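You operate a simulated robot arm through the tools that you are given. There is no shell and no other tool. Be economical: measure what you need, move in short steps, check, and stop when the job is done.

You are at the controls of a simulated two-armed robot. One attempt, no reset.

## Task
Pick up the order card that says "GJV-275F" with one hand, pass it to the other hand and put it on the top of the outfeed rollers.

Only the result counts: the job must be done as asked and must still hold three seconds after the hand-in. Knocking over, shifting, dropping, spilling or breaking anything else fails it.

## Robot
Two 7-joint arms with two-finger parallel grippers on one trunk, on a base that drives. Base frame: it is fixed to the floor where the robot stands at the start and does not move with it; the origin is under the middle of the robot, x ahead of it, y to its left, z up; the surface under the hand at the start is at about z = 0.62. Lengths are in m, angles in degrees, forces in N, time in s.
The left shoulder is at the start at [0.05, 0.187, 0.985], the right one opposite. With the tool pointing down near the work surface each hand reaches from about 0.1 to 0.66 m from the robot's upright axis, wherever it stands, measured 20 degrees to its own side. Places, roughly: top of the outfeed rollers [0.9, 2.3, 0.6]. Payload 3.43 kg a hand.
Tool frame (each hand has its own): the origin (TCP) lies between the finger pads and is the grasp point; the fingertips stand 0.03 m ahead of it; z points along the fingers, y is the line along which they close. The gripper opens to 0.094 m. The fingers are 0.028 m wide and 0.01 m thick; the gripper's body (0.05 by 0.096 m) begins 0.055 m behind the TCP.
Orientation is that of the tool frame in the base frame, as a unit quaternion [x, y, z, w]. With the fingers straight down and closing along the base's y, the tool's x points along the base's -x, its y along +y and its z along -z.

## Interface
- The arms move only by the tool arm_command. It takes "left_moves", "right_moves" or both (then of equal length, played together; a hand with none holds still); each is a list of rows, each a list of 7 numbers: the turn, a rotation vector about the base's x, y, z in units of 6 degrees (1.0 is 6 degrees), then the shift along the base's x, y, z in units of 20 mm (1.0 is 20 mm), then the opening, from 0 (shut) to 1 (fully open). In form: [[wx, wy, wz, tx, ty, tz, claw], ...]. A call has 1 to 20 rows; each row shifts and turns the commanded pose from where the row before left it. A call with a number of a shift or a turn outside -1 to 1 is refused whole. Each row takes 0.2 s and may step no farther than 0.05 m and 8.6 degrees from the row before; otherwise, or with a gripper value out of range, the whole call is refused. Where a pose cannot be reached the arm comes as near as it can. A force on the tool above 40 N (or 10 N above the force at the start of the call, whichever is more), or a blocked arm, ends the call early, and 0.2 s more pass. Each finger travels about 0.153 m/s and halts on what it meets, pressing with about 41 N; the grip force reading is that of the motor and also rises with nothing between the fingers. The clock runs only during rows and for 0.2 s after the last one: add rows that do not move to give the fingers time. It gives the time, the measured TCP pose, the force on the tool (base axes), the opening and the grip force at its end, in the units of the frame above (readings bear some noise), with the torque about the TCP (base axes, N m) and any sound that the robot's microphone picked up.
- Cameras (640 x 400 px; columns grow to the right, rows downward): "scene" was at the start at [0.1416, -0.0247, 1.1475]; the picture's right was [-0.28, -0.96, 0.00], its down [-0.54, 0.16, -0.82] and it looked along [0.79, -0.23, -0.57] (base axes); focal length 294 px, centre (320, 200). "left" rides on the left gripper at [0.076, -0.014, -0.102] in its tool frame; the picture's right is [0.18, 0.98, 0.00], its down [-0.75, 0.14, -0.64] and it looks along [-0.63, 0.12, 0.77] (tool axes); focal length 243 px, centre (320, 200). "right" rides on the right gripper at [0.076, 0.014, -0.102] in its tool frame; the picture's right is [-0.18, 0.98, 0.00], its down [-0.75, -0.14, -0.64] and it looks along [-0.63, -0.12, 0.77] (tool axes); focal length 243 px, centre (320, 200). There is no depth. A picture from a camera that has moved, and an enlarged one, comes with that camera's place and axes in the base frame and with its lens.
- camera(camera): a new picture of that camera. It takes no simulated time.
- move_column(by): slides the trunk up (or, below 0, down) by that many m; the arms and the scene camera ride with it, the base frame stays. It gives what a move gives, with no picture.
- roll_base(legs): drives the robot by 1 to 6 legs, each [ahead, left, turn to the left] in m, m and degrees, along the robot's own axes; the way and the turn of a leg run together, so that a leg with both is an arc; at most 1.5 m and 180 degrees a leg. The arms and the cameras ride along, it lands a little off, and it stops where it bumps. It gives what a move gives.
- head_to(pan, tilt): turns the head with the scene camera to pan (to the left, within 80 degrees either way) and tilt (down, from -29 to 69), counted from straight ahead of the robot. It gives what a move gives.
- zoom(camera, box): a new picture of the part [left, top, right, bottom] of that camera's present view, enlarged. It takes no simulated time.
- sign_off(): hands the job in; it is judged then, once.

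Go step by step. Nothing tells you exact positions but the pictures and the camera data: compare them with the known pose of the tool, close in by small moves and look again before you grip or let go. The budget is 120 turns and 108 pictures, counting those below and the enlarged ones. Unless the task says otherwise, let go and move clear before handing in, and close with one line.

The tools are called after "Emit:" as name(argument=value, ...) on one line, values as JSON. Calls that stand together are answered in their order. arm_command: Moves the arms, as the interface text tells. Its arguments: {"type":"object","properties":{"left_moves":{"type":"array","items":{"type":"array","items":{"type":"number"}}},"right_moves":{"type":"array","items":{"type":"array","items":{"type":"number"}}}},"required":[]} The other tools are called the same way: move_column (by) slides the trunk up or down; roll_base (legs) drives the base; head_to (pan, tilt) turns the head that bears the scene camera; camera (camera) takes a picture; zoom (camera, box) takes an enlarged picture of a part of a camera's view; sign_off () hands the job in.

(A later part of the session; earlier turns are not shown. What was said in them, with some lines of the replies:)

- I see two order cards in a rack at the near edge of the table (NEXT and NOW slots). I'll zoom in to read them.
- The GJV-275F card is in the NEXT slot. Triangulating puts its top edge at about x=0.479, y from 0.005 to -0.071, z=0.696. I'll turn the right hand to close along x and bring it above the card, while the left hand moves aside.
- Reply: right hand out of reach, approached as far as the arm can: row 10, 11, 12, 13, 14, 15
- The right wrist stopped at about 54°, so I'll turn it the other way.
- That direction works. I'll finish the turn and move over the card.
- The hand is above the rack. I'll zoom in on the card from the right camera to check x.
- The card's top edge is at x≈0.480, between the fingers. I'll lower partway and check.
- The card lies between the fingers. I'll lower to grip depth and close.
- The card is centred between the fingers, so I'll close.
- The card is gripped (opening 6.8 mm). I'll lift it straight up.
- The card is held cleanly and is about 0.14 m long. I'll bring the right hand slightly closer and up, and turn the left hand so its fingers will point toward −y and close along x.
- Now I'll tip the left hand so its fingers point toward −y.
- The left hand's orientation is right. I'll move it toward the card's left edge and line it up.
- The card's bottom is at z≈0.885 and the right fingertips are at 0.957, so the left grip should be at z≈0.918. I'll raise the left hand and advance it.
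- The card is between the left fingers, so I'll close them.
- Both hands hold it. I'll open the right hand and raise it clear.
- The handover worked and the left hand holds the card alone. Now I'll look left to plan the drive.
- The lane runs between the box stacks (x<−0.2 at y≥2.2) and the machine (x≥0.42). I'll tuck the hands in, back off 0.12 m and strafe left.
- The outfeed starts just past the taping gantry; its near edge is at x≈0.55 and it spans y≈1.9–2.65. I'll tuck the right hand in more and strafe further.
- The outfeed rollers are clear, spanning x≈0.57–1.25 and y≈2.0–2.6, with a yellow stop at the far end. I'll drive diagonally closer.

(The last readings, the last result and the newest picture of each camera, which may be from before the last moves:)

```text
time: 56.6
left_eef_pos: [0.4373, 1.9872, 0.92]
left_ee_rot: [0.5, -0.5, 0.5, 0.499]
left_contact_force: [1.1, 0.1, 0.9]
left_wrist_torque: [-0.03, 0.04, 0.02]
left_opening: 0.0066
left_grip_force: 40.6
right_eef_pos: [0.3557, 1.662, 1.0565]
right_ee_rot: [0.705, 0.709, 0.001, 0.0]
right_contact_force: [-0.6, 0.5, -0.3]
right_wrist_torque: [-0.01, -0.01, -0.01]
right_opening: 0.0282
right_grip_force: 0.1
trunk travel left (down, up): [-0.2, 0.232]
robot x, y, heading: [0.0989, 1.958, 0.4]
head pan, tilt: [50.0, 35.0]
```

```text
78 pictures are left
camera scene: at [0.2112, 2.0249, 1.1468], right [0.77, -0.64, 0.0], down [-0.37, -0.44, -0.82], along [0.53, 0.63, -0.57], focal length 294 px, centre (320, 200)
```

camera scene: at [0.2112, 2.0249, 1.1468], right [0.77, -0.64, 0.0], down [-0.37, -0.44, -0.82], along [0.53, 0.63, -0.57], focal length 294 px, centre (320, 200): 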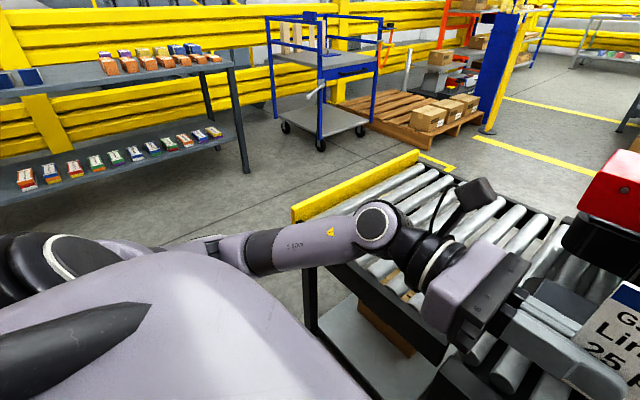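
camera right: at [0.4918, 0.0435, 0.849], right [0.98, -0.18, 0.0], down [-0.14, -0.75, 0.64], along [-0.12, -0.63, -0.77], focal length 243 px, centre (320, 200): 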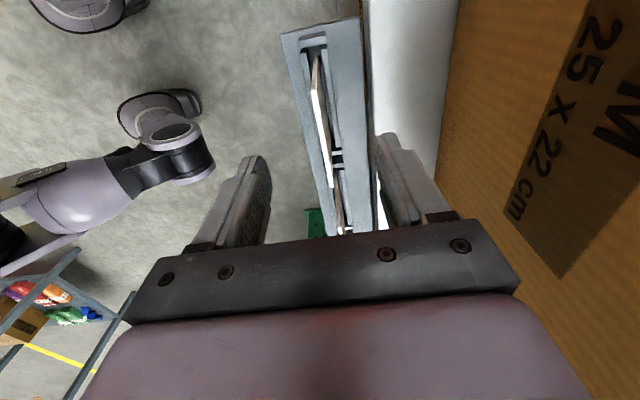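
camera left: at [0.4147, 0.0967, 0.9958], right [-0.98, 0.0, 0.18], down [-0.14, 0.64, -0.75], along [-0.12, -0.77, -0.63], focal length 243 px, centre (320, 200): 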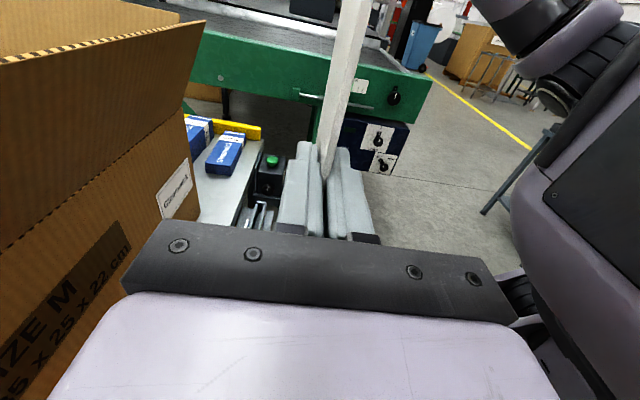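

Robot is at (0.10, 1.96), with rollers ahead-left. I'll turn the left hand's fingers down so the card hangs, moving toward the rollers.

Emit:
arm_command(left_moves=[[1, 0, 0, 0.4, 0.6, 0, 0], [1, 0, 0, 0.4, 0.6, 0, 0], [1, 0, 0, 0.4, 0.6, 0, 0], [1, 0, 0, 0.4, 0.6, 0, 0], [1, 0, 0, 0.4, 0.6, 0, 0], [1, 0, 0, 0.4, 0.6, 0, 0], [1, 0, 0, 0.4, 0.6, 0, 0], [1, 0, 0, 0.4, 0.6, 0, 0], [1, 0, 0, 0.4, 0.6, 0, 0], [1, 0, 0, 0.4, 0.6, 0, 0], [1, 0, 0, 0.4, 0.6, 0, 0], [1, 0, 0, 0.4, 0.6, 0, 0], [1, 0, 0, 0.4, 0.6, 0, 0], [1, 0, 0, 0.4, 0.6, 0, 0], [1, 0, 0, 0.4, 0.6, 0, 0]])

Emit:
head_to(pan=25, tilt=42)

Emit:
camera(camera="scene")

Emit:
camera(camera="left")

```text
time: 59.8
left_eef_pos: [0.5592, 2.1689, 0.9198]
left_ee_rot: [0.708, -0.707, 0.0, -0.002]
left_contact_force: [-0.2, -0.4, 0.5]
left_wrist_torque: [0.01, 0.02, 0.0]
left_opening: 0.0067
left_grip_force: 40.9
right_eef_pos: [0.3538, 1.6622, 1.0564]
right_ee_rot: [0.706, 0.708, -0.001, 0.001]
right_contact_force: [-0.8, -0.1, -0.2]
right_wrist_torque: [0.01, 0.0, 0.01]
right_opening: 0.028
right_grip_force: 0.0
trunk travel left (down, up): [-0.2, 0.232]
robot x, y, heading: [0.0978, 1.9562, -0.1]
head pan, tilt: [50.0, 35.0]
```

```text
time: 60.7
left_eef_pos: [0.5575, 2.1676, 0.9193]
left_ee_rot: [0.707, -0.707, 0.0, -0.001]
left_contact_force: [-0.3, -0.8, -0.1]
left_wrist_torque: [0.02, -0.02, 0.01]
left_opening: 0.0062
left_grip_force: 40.8
right_eef_pos: [0.3539, 1.6628, 1.0562]
right_ee_rot: [0.705, 0.709, -0.001, 0.0]
right_contact_force: [0.1, 0.0, -0.5]
right_wrist_torque: [-0.05, -0.02, 0.0]
right_opening: 0.0284
right_grip_force: 0.0
trunk travel left (down, up): [-0.2, 0.232]
robot x, y, heading: [0.0949, 1.9603, 0.0]
head pan, tilt: [25.0, 42.0]
```

```text
77 pictures are left
camera scene: at [0.2304, 1.9928, 1.1363], right [0.42, -0.91, 0.0], down [-0.61, -0.28, -0.74], along [0.67, 0.32, -0.67], focal length 294 px, centre (320, 200)
```

scene: 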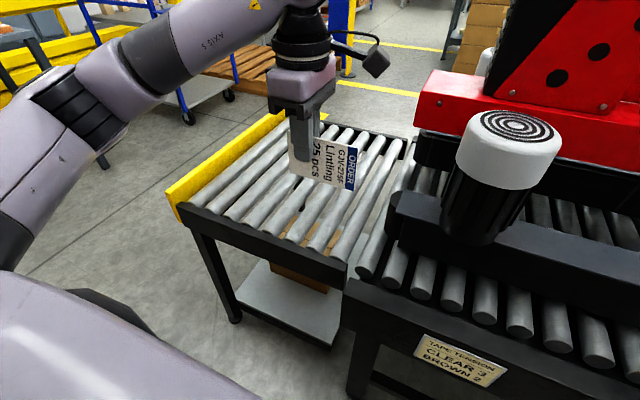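

```text
76 pictures are left
camera left: at [0.5717, 2.0921, 1.0223], right [-0.98, -0.18, 0.0], down [-0.14, 0.75, 0.64], along [-0.12, 0.63, -0.77], focal length 243 px, centre (320, 200)
```

left: 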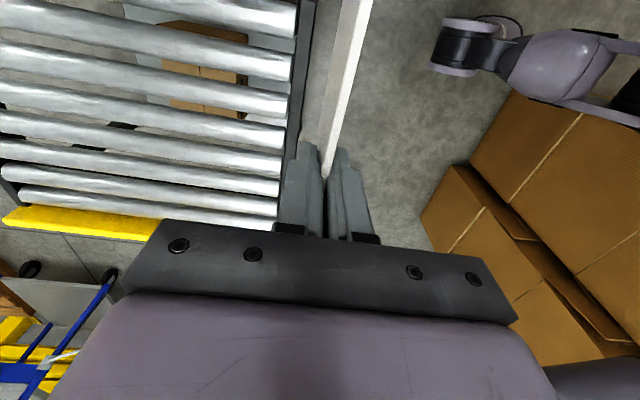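

The outfeed is the short conveyor, x≈0.57–1.17 and y≈2.10–2.57. The card hangs near its edge; I'll drive a bit closer so it's over the middle.

Emit:
roll_base(legs=[[0.12, 0.1, 0]])

Emit:
camera(camera="scene")

Emit:
camera(camera="left")

```text
time: 62.3
left_eef_pos: [0.6696, 2.2653, 0.9191]
left_ee_rot: [-0.706, 0.709, 0.0, 0.001]
left_contact_force: [-0.2, -0.2, -0.4]
left_wrist_torque: [-0.03, 0.04, 0.01]
left_opening: 0.0068
left_grip_force: 40.7
right_eef_pos: [0.4627, 1.7589, 1.056]
right_ee_rot: [0.707, 0.707, -0.001, -0.001]
right_contact_force: [-0.2, 0.4, 0.8]
right_wrist_torque: [0.0, -0.03, -0.02]
right_opening: 0.028
right_grip_force: 0.0
trunk travel left (down, up): [-0.2, 0.232]
robot x, y, heading: [0.2087, 2.0546, -0.3]
head pan, tilt: [25.0, 42.0]
stopped in leg 1: the robot was blocked; the commanded pose is now the measured one
```

```text
75 pictures are left
camera scene: at [0.3412, 2.0897, 1.1363], right [0.42, -0.91, 0.0], down [-0.61, -0.28, -0.74], along [0.67, 0.31, -0.67], focal length 294 px, centre (320, 200)
```

scene: 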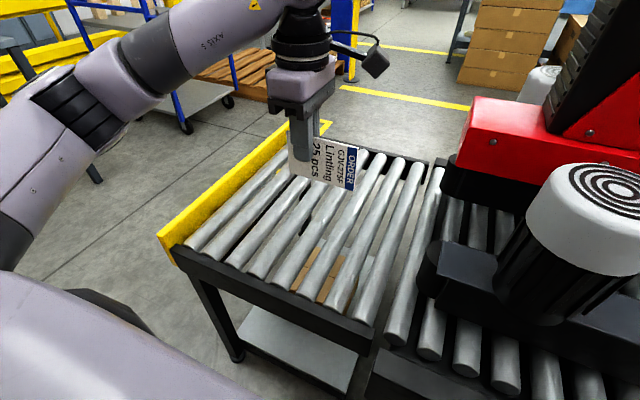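

```text
74 pictures are left
camera left: at [0.6833, 2.1878, 1.0217], right [-0.98, -0.18, 0.0], down [-0.14, 0.75, 0.64], along [-0.12, 0.63, -0.77], focal length 243 px, centre (320, 200)
```

left: 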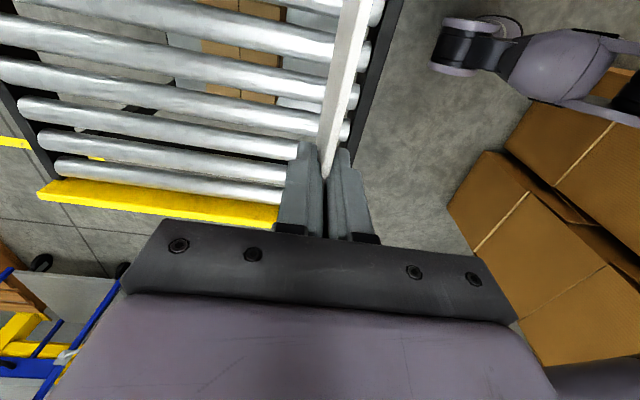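

The base stopped against something right at the end of the leg, though it's nearly where I wanted it. I'll check what it touched.

Emit:
head_to(pan=-35, tilt=45)

Emit:
camera(camera="scene")

Emit:
camera(camera="right")

```text
time: 63.6
left_eef_pos: [0.6692, 2.2643, 0.9188]
left_ee_rot: [-0.706, 0.708, -0.001, 0.001]
left_contact_force: [0.8, 0.2, -0.2]
left_wrist_torque: [0.01, 0.0, 0.0]
left_opening: 0.0064
left_grip_force: 40.9
right_eef_pos: [0.4631, 1.7583, 1.0556]
right_ee_rot: [0.707, 0.707, -0.001, 0.0]
right_contact_force: [0.2, 1.2, 0.9]
right_wrist_torque: [-0.01, 0.01, -0.01]
right_opening: 0.0284
right_grip_force: 0.1
trunk travel left (down, up): [-0.2, 0.232]
robot x, y, heading: [0.2044, 2.055, -0.2]
head pan, tilt: [-35.0, 45.0]
```

```text
73 pictures are left
camera scene: at [0.3318, 2.0079, 1.132], right [-0.57, -0.82, 0.0], down [-0.58, 0.41, -0.71], along [0.58, -0.41, -0.71], focal length 294 px, centre (320, 200)
```

scene: 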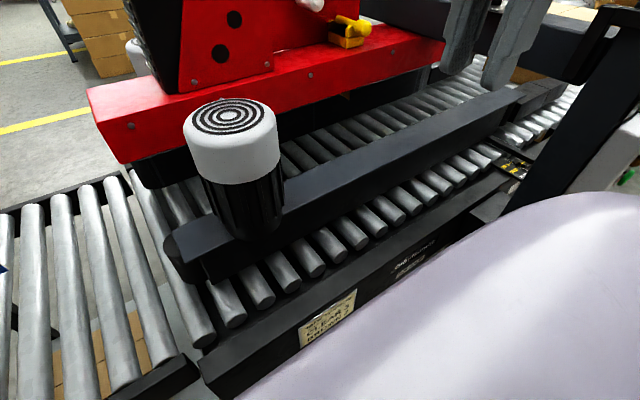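

```text
72 pictures are left
camera right: at [0.4775, 1.8352, 1.1592], right [0.98, -0.18, 0.0], down [-0.14, -0.75, 0.64], along [-0.12, -0.63, -0.77], focal length 243 px, centre (320, 200)
```

right: 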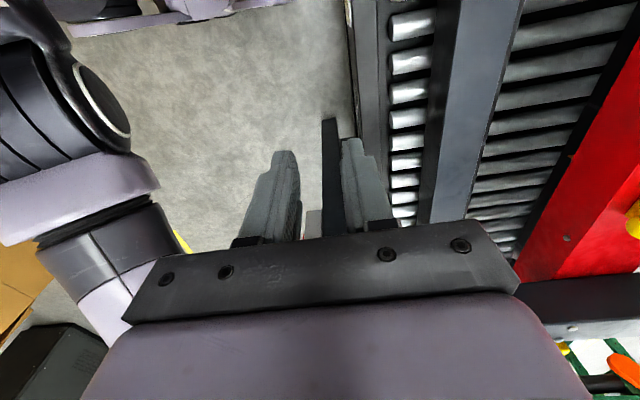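

Nothing moved; the arms read no contact, so the base probably just met the fixed conveyor. I'll back off 2 cm, then move the card over the rollers and tilt it.

Emit:
roll_base(legs=[[-0.02, 0, 0]])

Emit:
head_to(pan=25, tilt=42)

Emit:
arm_command(left_moves=[[0, 0.8, 0, 0.8, 0.5, -1, 0], [0, 0.8, 0, 0.8, 0.5, -1, 0], [0, 0.8, 0, 0.8, 0.5, -1, 0], [0, 0.8, 0, 0.8, 0.5, -1, 0], [0, 0.8, 0, 0.8, 0.3, -1, 0], [0, 0, 0, 0, 0, -1, 0], [0, 0, 0, 0, 0, -1, 0], [0, 0, 0, 0, 0, -1, 0], [0, 0, 0, 0, 0, -1, 0]])

Emit:
camera(camera="scene")

Emit:
camera(camera="left")

```text
time: 64.4
left_eef_pos: [0.6508, 2.2637, 0.9191]
left_ee_rot: [-0.707, 0.708, -0.001, 0.0]
left_contact_force: [0.1, 0.4, -1.2]
left_wrist_torque: [0.02, 0.0, 0.0]
left_opening: 0.0065
left_grip_force: 40.6
right_eef_pos: [0.4441, 1.76, 1.056]
right_ee_rot: [0.707, 0.707, 0.0, -0.001]
right_contact_force: [-1.0, -0.5, -0.5]
right_wrist_torque: [0.01, 0.02, 0.02]
right_opening: 0.0284
right_grip_force: 0.0
trunk travel left (down, up): [-0.2, 0.232]
robot x, y, heading: [0.1875, 2.0552, -0.1]
head pan, tilt: [-35.0, 45.0]
```

```text
time: 65.7
left_eef_pos: [0.6503, 2.2645, 0.9194]
left_ee_rot: [-0.707, 0.708, -0.001, 0.001]
left_contact_force: [0.6, -0.4, 0.6]
left_wrist_torque: [-0.01, 0.01, -0.02]
left_opening: 0.0067
left_grip_force: 40.5
right_eef_pos: [0.4444, 1.7586, 1.0552]
right_ee_rot: [0.707, 0.707, -0.001, -0.001]
right_contact_force: [0.2, 0.1, 0.2]
right_wrist_torque: [0.0, -0.01, 0.02]
right_opening: 0.0281
right_grip_force: 0.1
trunk travel left (down, up): [-0.2, 0.232]
robot x, y, heading: [0.1896, 2.0532, -0.2]
head pan, tilt: [25.0, 42.0]
```

```text
time: 67.7
left_eef_pos: [0.7306, 2.3101, 0.7386]
left_ee_rot: [-0.691, 0.692, 0.147, -0.146]
left_contact_force: [-0.5, 0.9, -0.6]
left_wrist_torque: [0.02, 0.0, 0.0]
left_opening: 0.0065
left_grip_force: 40.7
right_eef_pos: [0.4451, 1.7585, 1.0568]
right_ee_rot: [0.707, 0.708, 0.0, -0.001]
right_contact_force: [0.9, 0.3, -0.4]
right_wrist_torque: [-0.02, -0.01, -0.01]
right_opening: 0.0282
right_grip_force: 0.0
trunk travel left (down, up): [-0.2, 0.232]
robot x, y, heading: [0.1888, 2.0577, -0.1]
head pan, tilt: [25.0, 42.0]
```

```text
71 pictures are left
camera scene: at [0.3217, 2.0899, 1.1363], right [0.42, -0.91, 0.0], down [-0.61, -0.28, -0.74], along [0.67, 0.31, -0.67], focal length 294 px, centre (320, 200)
```

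scene: 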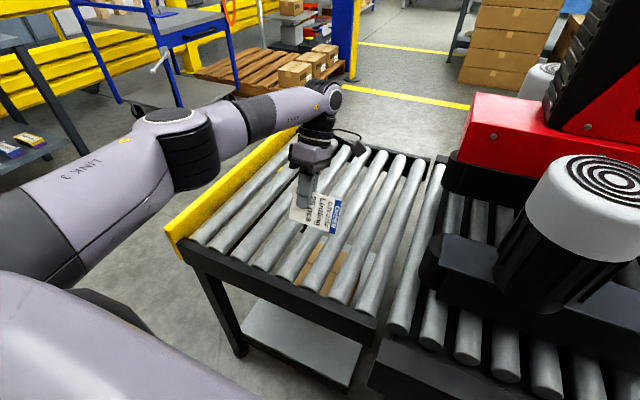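

```text
70 pictures are left
camera left: at [0.7846, 2.2341, 0.8267], right [-0.9, -0.18, 0.4], down [0.13, 0.75, 0.64], along [-0.42, 0.63, -0.65], focal length 243 px, centre (320, 200)
```

left: 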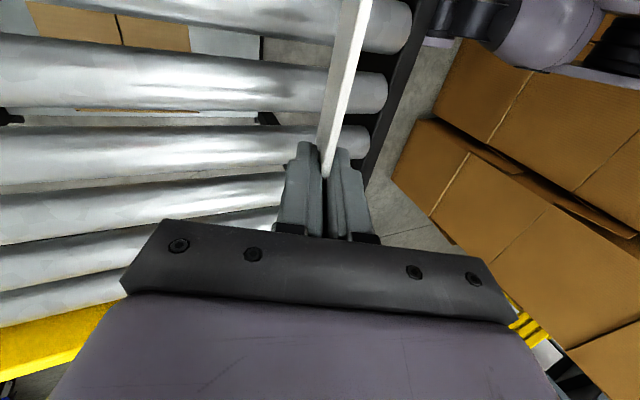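

The card is over the middle of the outfeed, tilted 24° with the text side leaning up. I'll lower in small steps until it touches.

Emit:
arm_command(left_moves=[[0, 0, 0, 0, 0, -0.7, 0], [0, 0, 0, 0, 0, -0.7, 0], [0, 0, 0, 0, 0, -0.6, 0], [0, 0, 0, 0, 0, -0.5, 0]])

Emit:
zoom(camera="scene", box=[220, 140, 420, 290])

Emit:
camera(camera="left")

```text
time: 68.7
left_eef_pos: [0.7286, 2.3125, 0.6889]
left_ee_rot: [-0.691, 0.693, 0.146, -0.146]
left_contact_force: [0.7, 0.0, 0.3]
left_wrist_torque: [-0.01, -0.05, -0.02]
left_opening: 0.0065
left_grip_force: 41.3
right_eef_pos: [0.4439, 1.7596, 1.0562]
right_ee_rot: [0.707, 0.707, -0.001, -0.001]
right_contact_force: [-0.6, 0.2, 0.3]
right_wrist_torque: [-0.01, 0.02, -0.02]
right_opening: 0.0282
right_grip_force: 0.1
trunk travel left (down, up): [-0.2, 0.232]
robot x, y, heading: [0.1877, 2.052, -0.0]
head pan, tilt: [25.0, 42.0]
```

```text
2.67 times, centred on (320, 215) of scene
camera zoom: at [0.3217, 2.0899, 1.1363], right [0.42, -0.91, 0.0], down [-0.61, -0.28, -0.74], along [0.67, 0.31, -0.67], focal length 783 px, centre (320, 160)
```

zoom: 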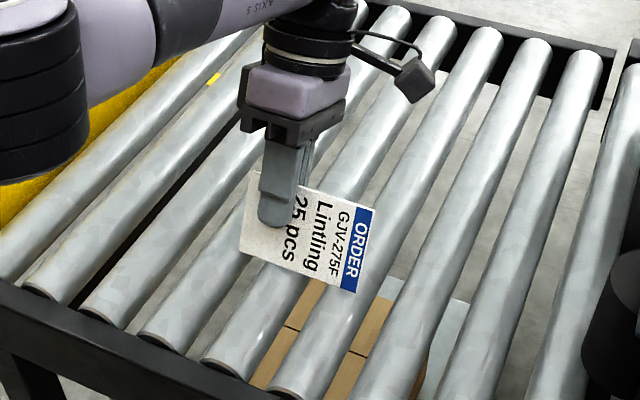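

```text
68 pictures are left
camera left: at [0.7829, 2.2351, 0.7769], right [-0.9, -0.18, 0.4], down [0.13, 0.75, 0.64], along [-0.42, 0.63, -0.65], focal length 243 px, centre (320, 200)
```

left: 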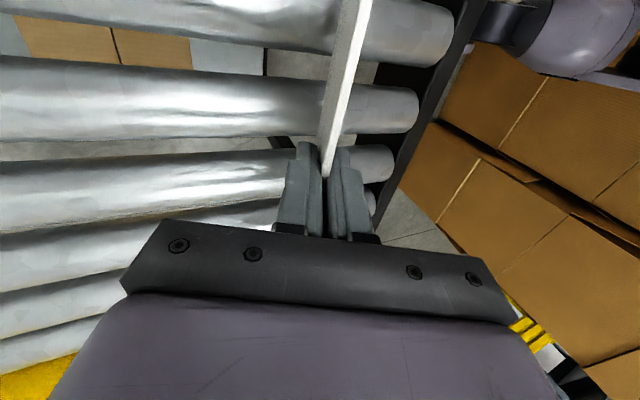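

Emit:
arm_command(left_moves=[[0, 0, 0, 0, 0, -0.35, 0], [0, 0, 0, 0, 0, -0.35, 0], [0, 0, 0, 0, 0, -0.3, 0]])

Emit:
zoom(camera="left", box=[240, 0, 460, 200])

```text
time: 69.5
left_eef_pos: [0.7286, 2.3087, 0.6776]
left_ee_rot: [-0.692, 0.693, 0.145, -0.144]
left_contact_force: [-0.2, 1.6, 39.1]
left_wrist_torque: [-0.02, 1.2, -0.06]
left_opening: 0.0078
left_grip_force: 41.2
right_eef_pos: [0.4413, 1.7578, 1.0573]
right_ee_rot: [0.706, 0.708, 0.002, 0.0]
right_contact_force: [-0.6, 0.5, 0.0]
right_wrist_torque: [0.01, -0.02, -0.01]
right_opening: 0.0281
right_grip_force: 0.1
trunk travel left (down, up): [-0.2, 0.232]
robot x, y, heading: [0.1861, 2.0543, 0.1]
head pan, tilt: [25.0, 42.0]
```

```text
2.00 times, centred on (350, 100) of left
camera zoom: at [0.7826, 2.2327, 0.7655], right [-0.9, -0.18, 0.39], down [0.13, 0.75, 0.65], along [-0.41, 0.63, -0.66], focal length 485 px, centre (260, 400)
```

zoom: 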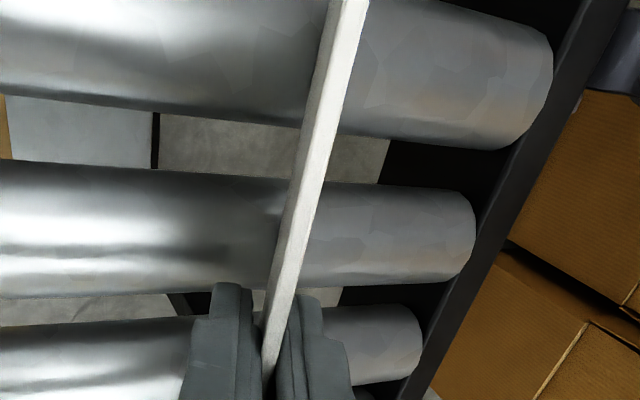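

Contact came at TCP z≈0.678. I'll ease up 3 mm and open gently.

Emit:
arm_command(left_moves=[[0, 0, 0, 0, 0, 0.15, 0], [0, 0, 0, 0, 0, 0, 0.2], [0, 0, 0, 0, 0, 0, 0.4], [0, 0, 0, 0, 0, 0, 0.6], [0, 0, 0, 0, 0, 0, 0.7], [0, 0, 0, 0, 0, 0, 0.7]])

Emit:
zoom(camera="scene", box=[220, 140, 420, 290])

Emit:
camera(camera="left")

```text
time: 70.9
left_eef_pos: [0.7293, 2.3097, 0.6736]
left_ee_rot: [-0.691, 0.692, 0.147, -0.146]
left_contact_force: [-1.2, 0.5, 0.5]
left_wrist_torque: [0.02, 0.01, 0.03]
left_opening: 0.0655
left_grip_force: 0.1
right_eef_pos: [0.4438, 1.7591, 1.0565]
right_ee_rot: [0.706, 0.708, -0.001, -0.001]
right_contact_force: [0.4, -0.3, 0.2]
right_wrist_torque: [0.0, 0.0, 0.0]
right_opening: 0.0285
right_grip_force: 0.0
trunk travel left (down, up): [-0.2, 0.232]
robot x, y, heading: [0.191, 2.0553, 0.0]
head pan, tilt: [25.0, 42.0]
```

```text
2.67 times, centred on (320, 215) of scene
camera zoom: at [0.3216, 2.0899, 1.1363], right [0.42, -0.91, 0.0], down [-0.61, -0.28, -0.74], along [0.67, 0.31, -0.67], focal length 783 px, centre (320, 160)
```

zoom: 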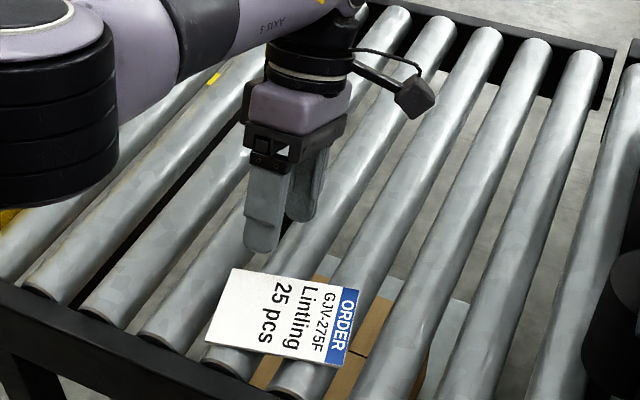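

```text
65 pictures are left
camera left: at [0.7836, 2.2342, 0.761], right [-0.9, -0.18, 0.4], down [0.13, 0.75, 0.64], along [-0.42, 0.63, -0.65], focal length 243 px, centre (320, 200)
```

left: 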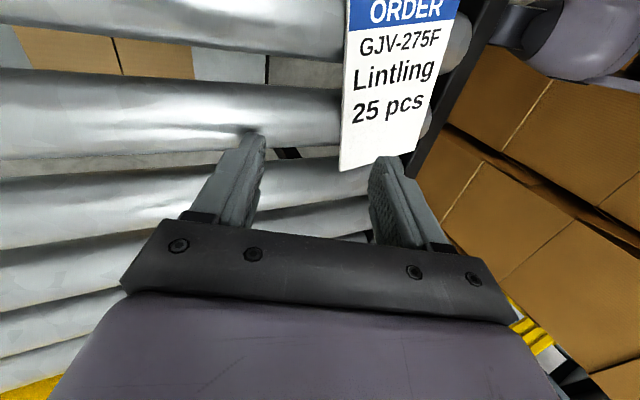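

The card slid a little toward the robot and now lies flat, text up, on the rollers. I'll raise the hand clear and inspect.

Emit:
arm_command(left_moves=[[0, 0, 0, 0.2, 0, 0.5, 0.7], [0, 0, 0, 0.3, 0, 0.7, 0.7], [0, 0, 0, 0.2, 0, 1, 0.7], [0, 0, 0, 0, 0, 1, 0.7], [0, 0, 0, 0, 0, 1, 0.7], [0, 0, 0, 0, 0, 1, 0.7], [0, 0, 0, 0, 0, 1, 0.7], [0, 0, 0, 0, 0, 1, 0.7], [0, 0, 0, 0, 0, 1, 0.7]])

Emit:
zoom(camera="scene", box=[180, 140, 420, 310])

Emit:
camera(camera="left")

```text
time: 72.9
left_eef_pos: [0.7446, 2.3085, 0.8388]
left_ee_rot: [-0.691, 0.693, 0.146, -0.147]
left_contact_force: [0.1, 0.6, -0.3]
left_wrist_torque: [-0.01, -0.02, 0.0]
left_opening: 0.066
left_grip_force: 0.0
right_eef_pos: [0.4438, 1.7604, 1.0564]
right_ee_rot: [0.706, 0.708, 0.0, 0.0]
right_contact_force: [0.0, -0.6, 0.0]
right_wrist_torque: [-0.01, -0.02, 0.04]
right_opening: 0.0283
right_grip_force: 0.0
trunk travel left (down, up): [-0.2, 0.232]
robot x, y, heading: [0.1896, 2.0539, -0.2]
head pan, tilt: [25.0, 42.0]
```

```text
2.35 times, centred on (300, 225) of scene
camera zoom: at [0.3215, 2.0898, 1.1363], right [0.42, -0.91, 0.0], down [-0.61, -0.28, -0.74], along [0.67, 0.31, -0.67], focal length 691 px, centre (367, 141)
```

zoom: 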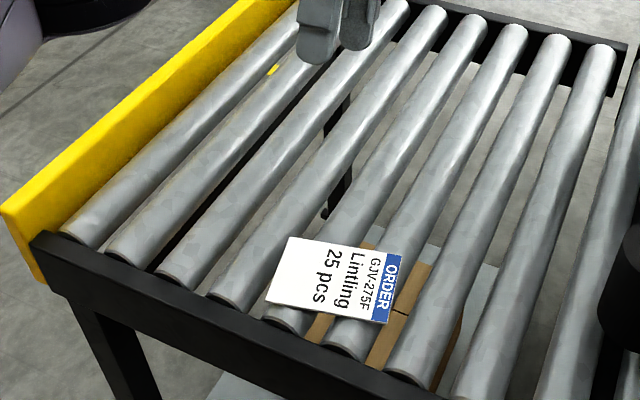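

```text
63 pictures are left
camera left: at [0.7984, 2.2327, 0.9273], right [-0.9, -0.18, 0.4], down [0.13, 0.75, 0.64], along [-0.42, 0.63, -0.65], focal length 243 px, centre (320, 200)
```

left: 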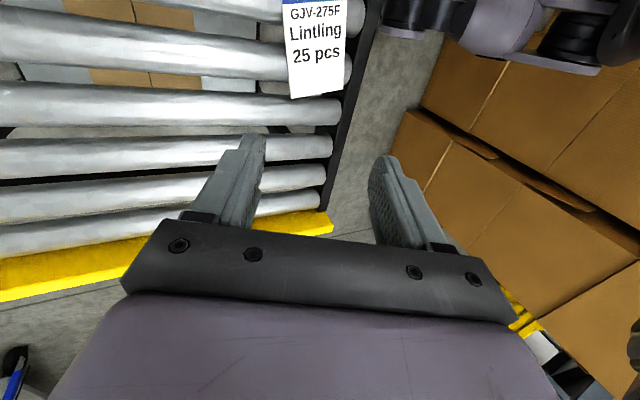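

The card lies flat and text up, entirely on the outfeed rollers. Both hands are empty and clear, and nothing else has moved.

Emit:
sign_off()

```text
The job is handed in.
```

Order card GJV-275F was picked up with the right hand, passed to the left, and left lying flat and text up on the outfeed rollers, about 1 cm in from their front ends; the base was blocked once while approaching the conveyor, and I saw nothing displaced.
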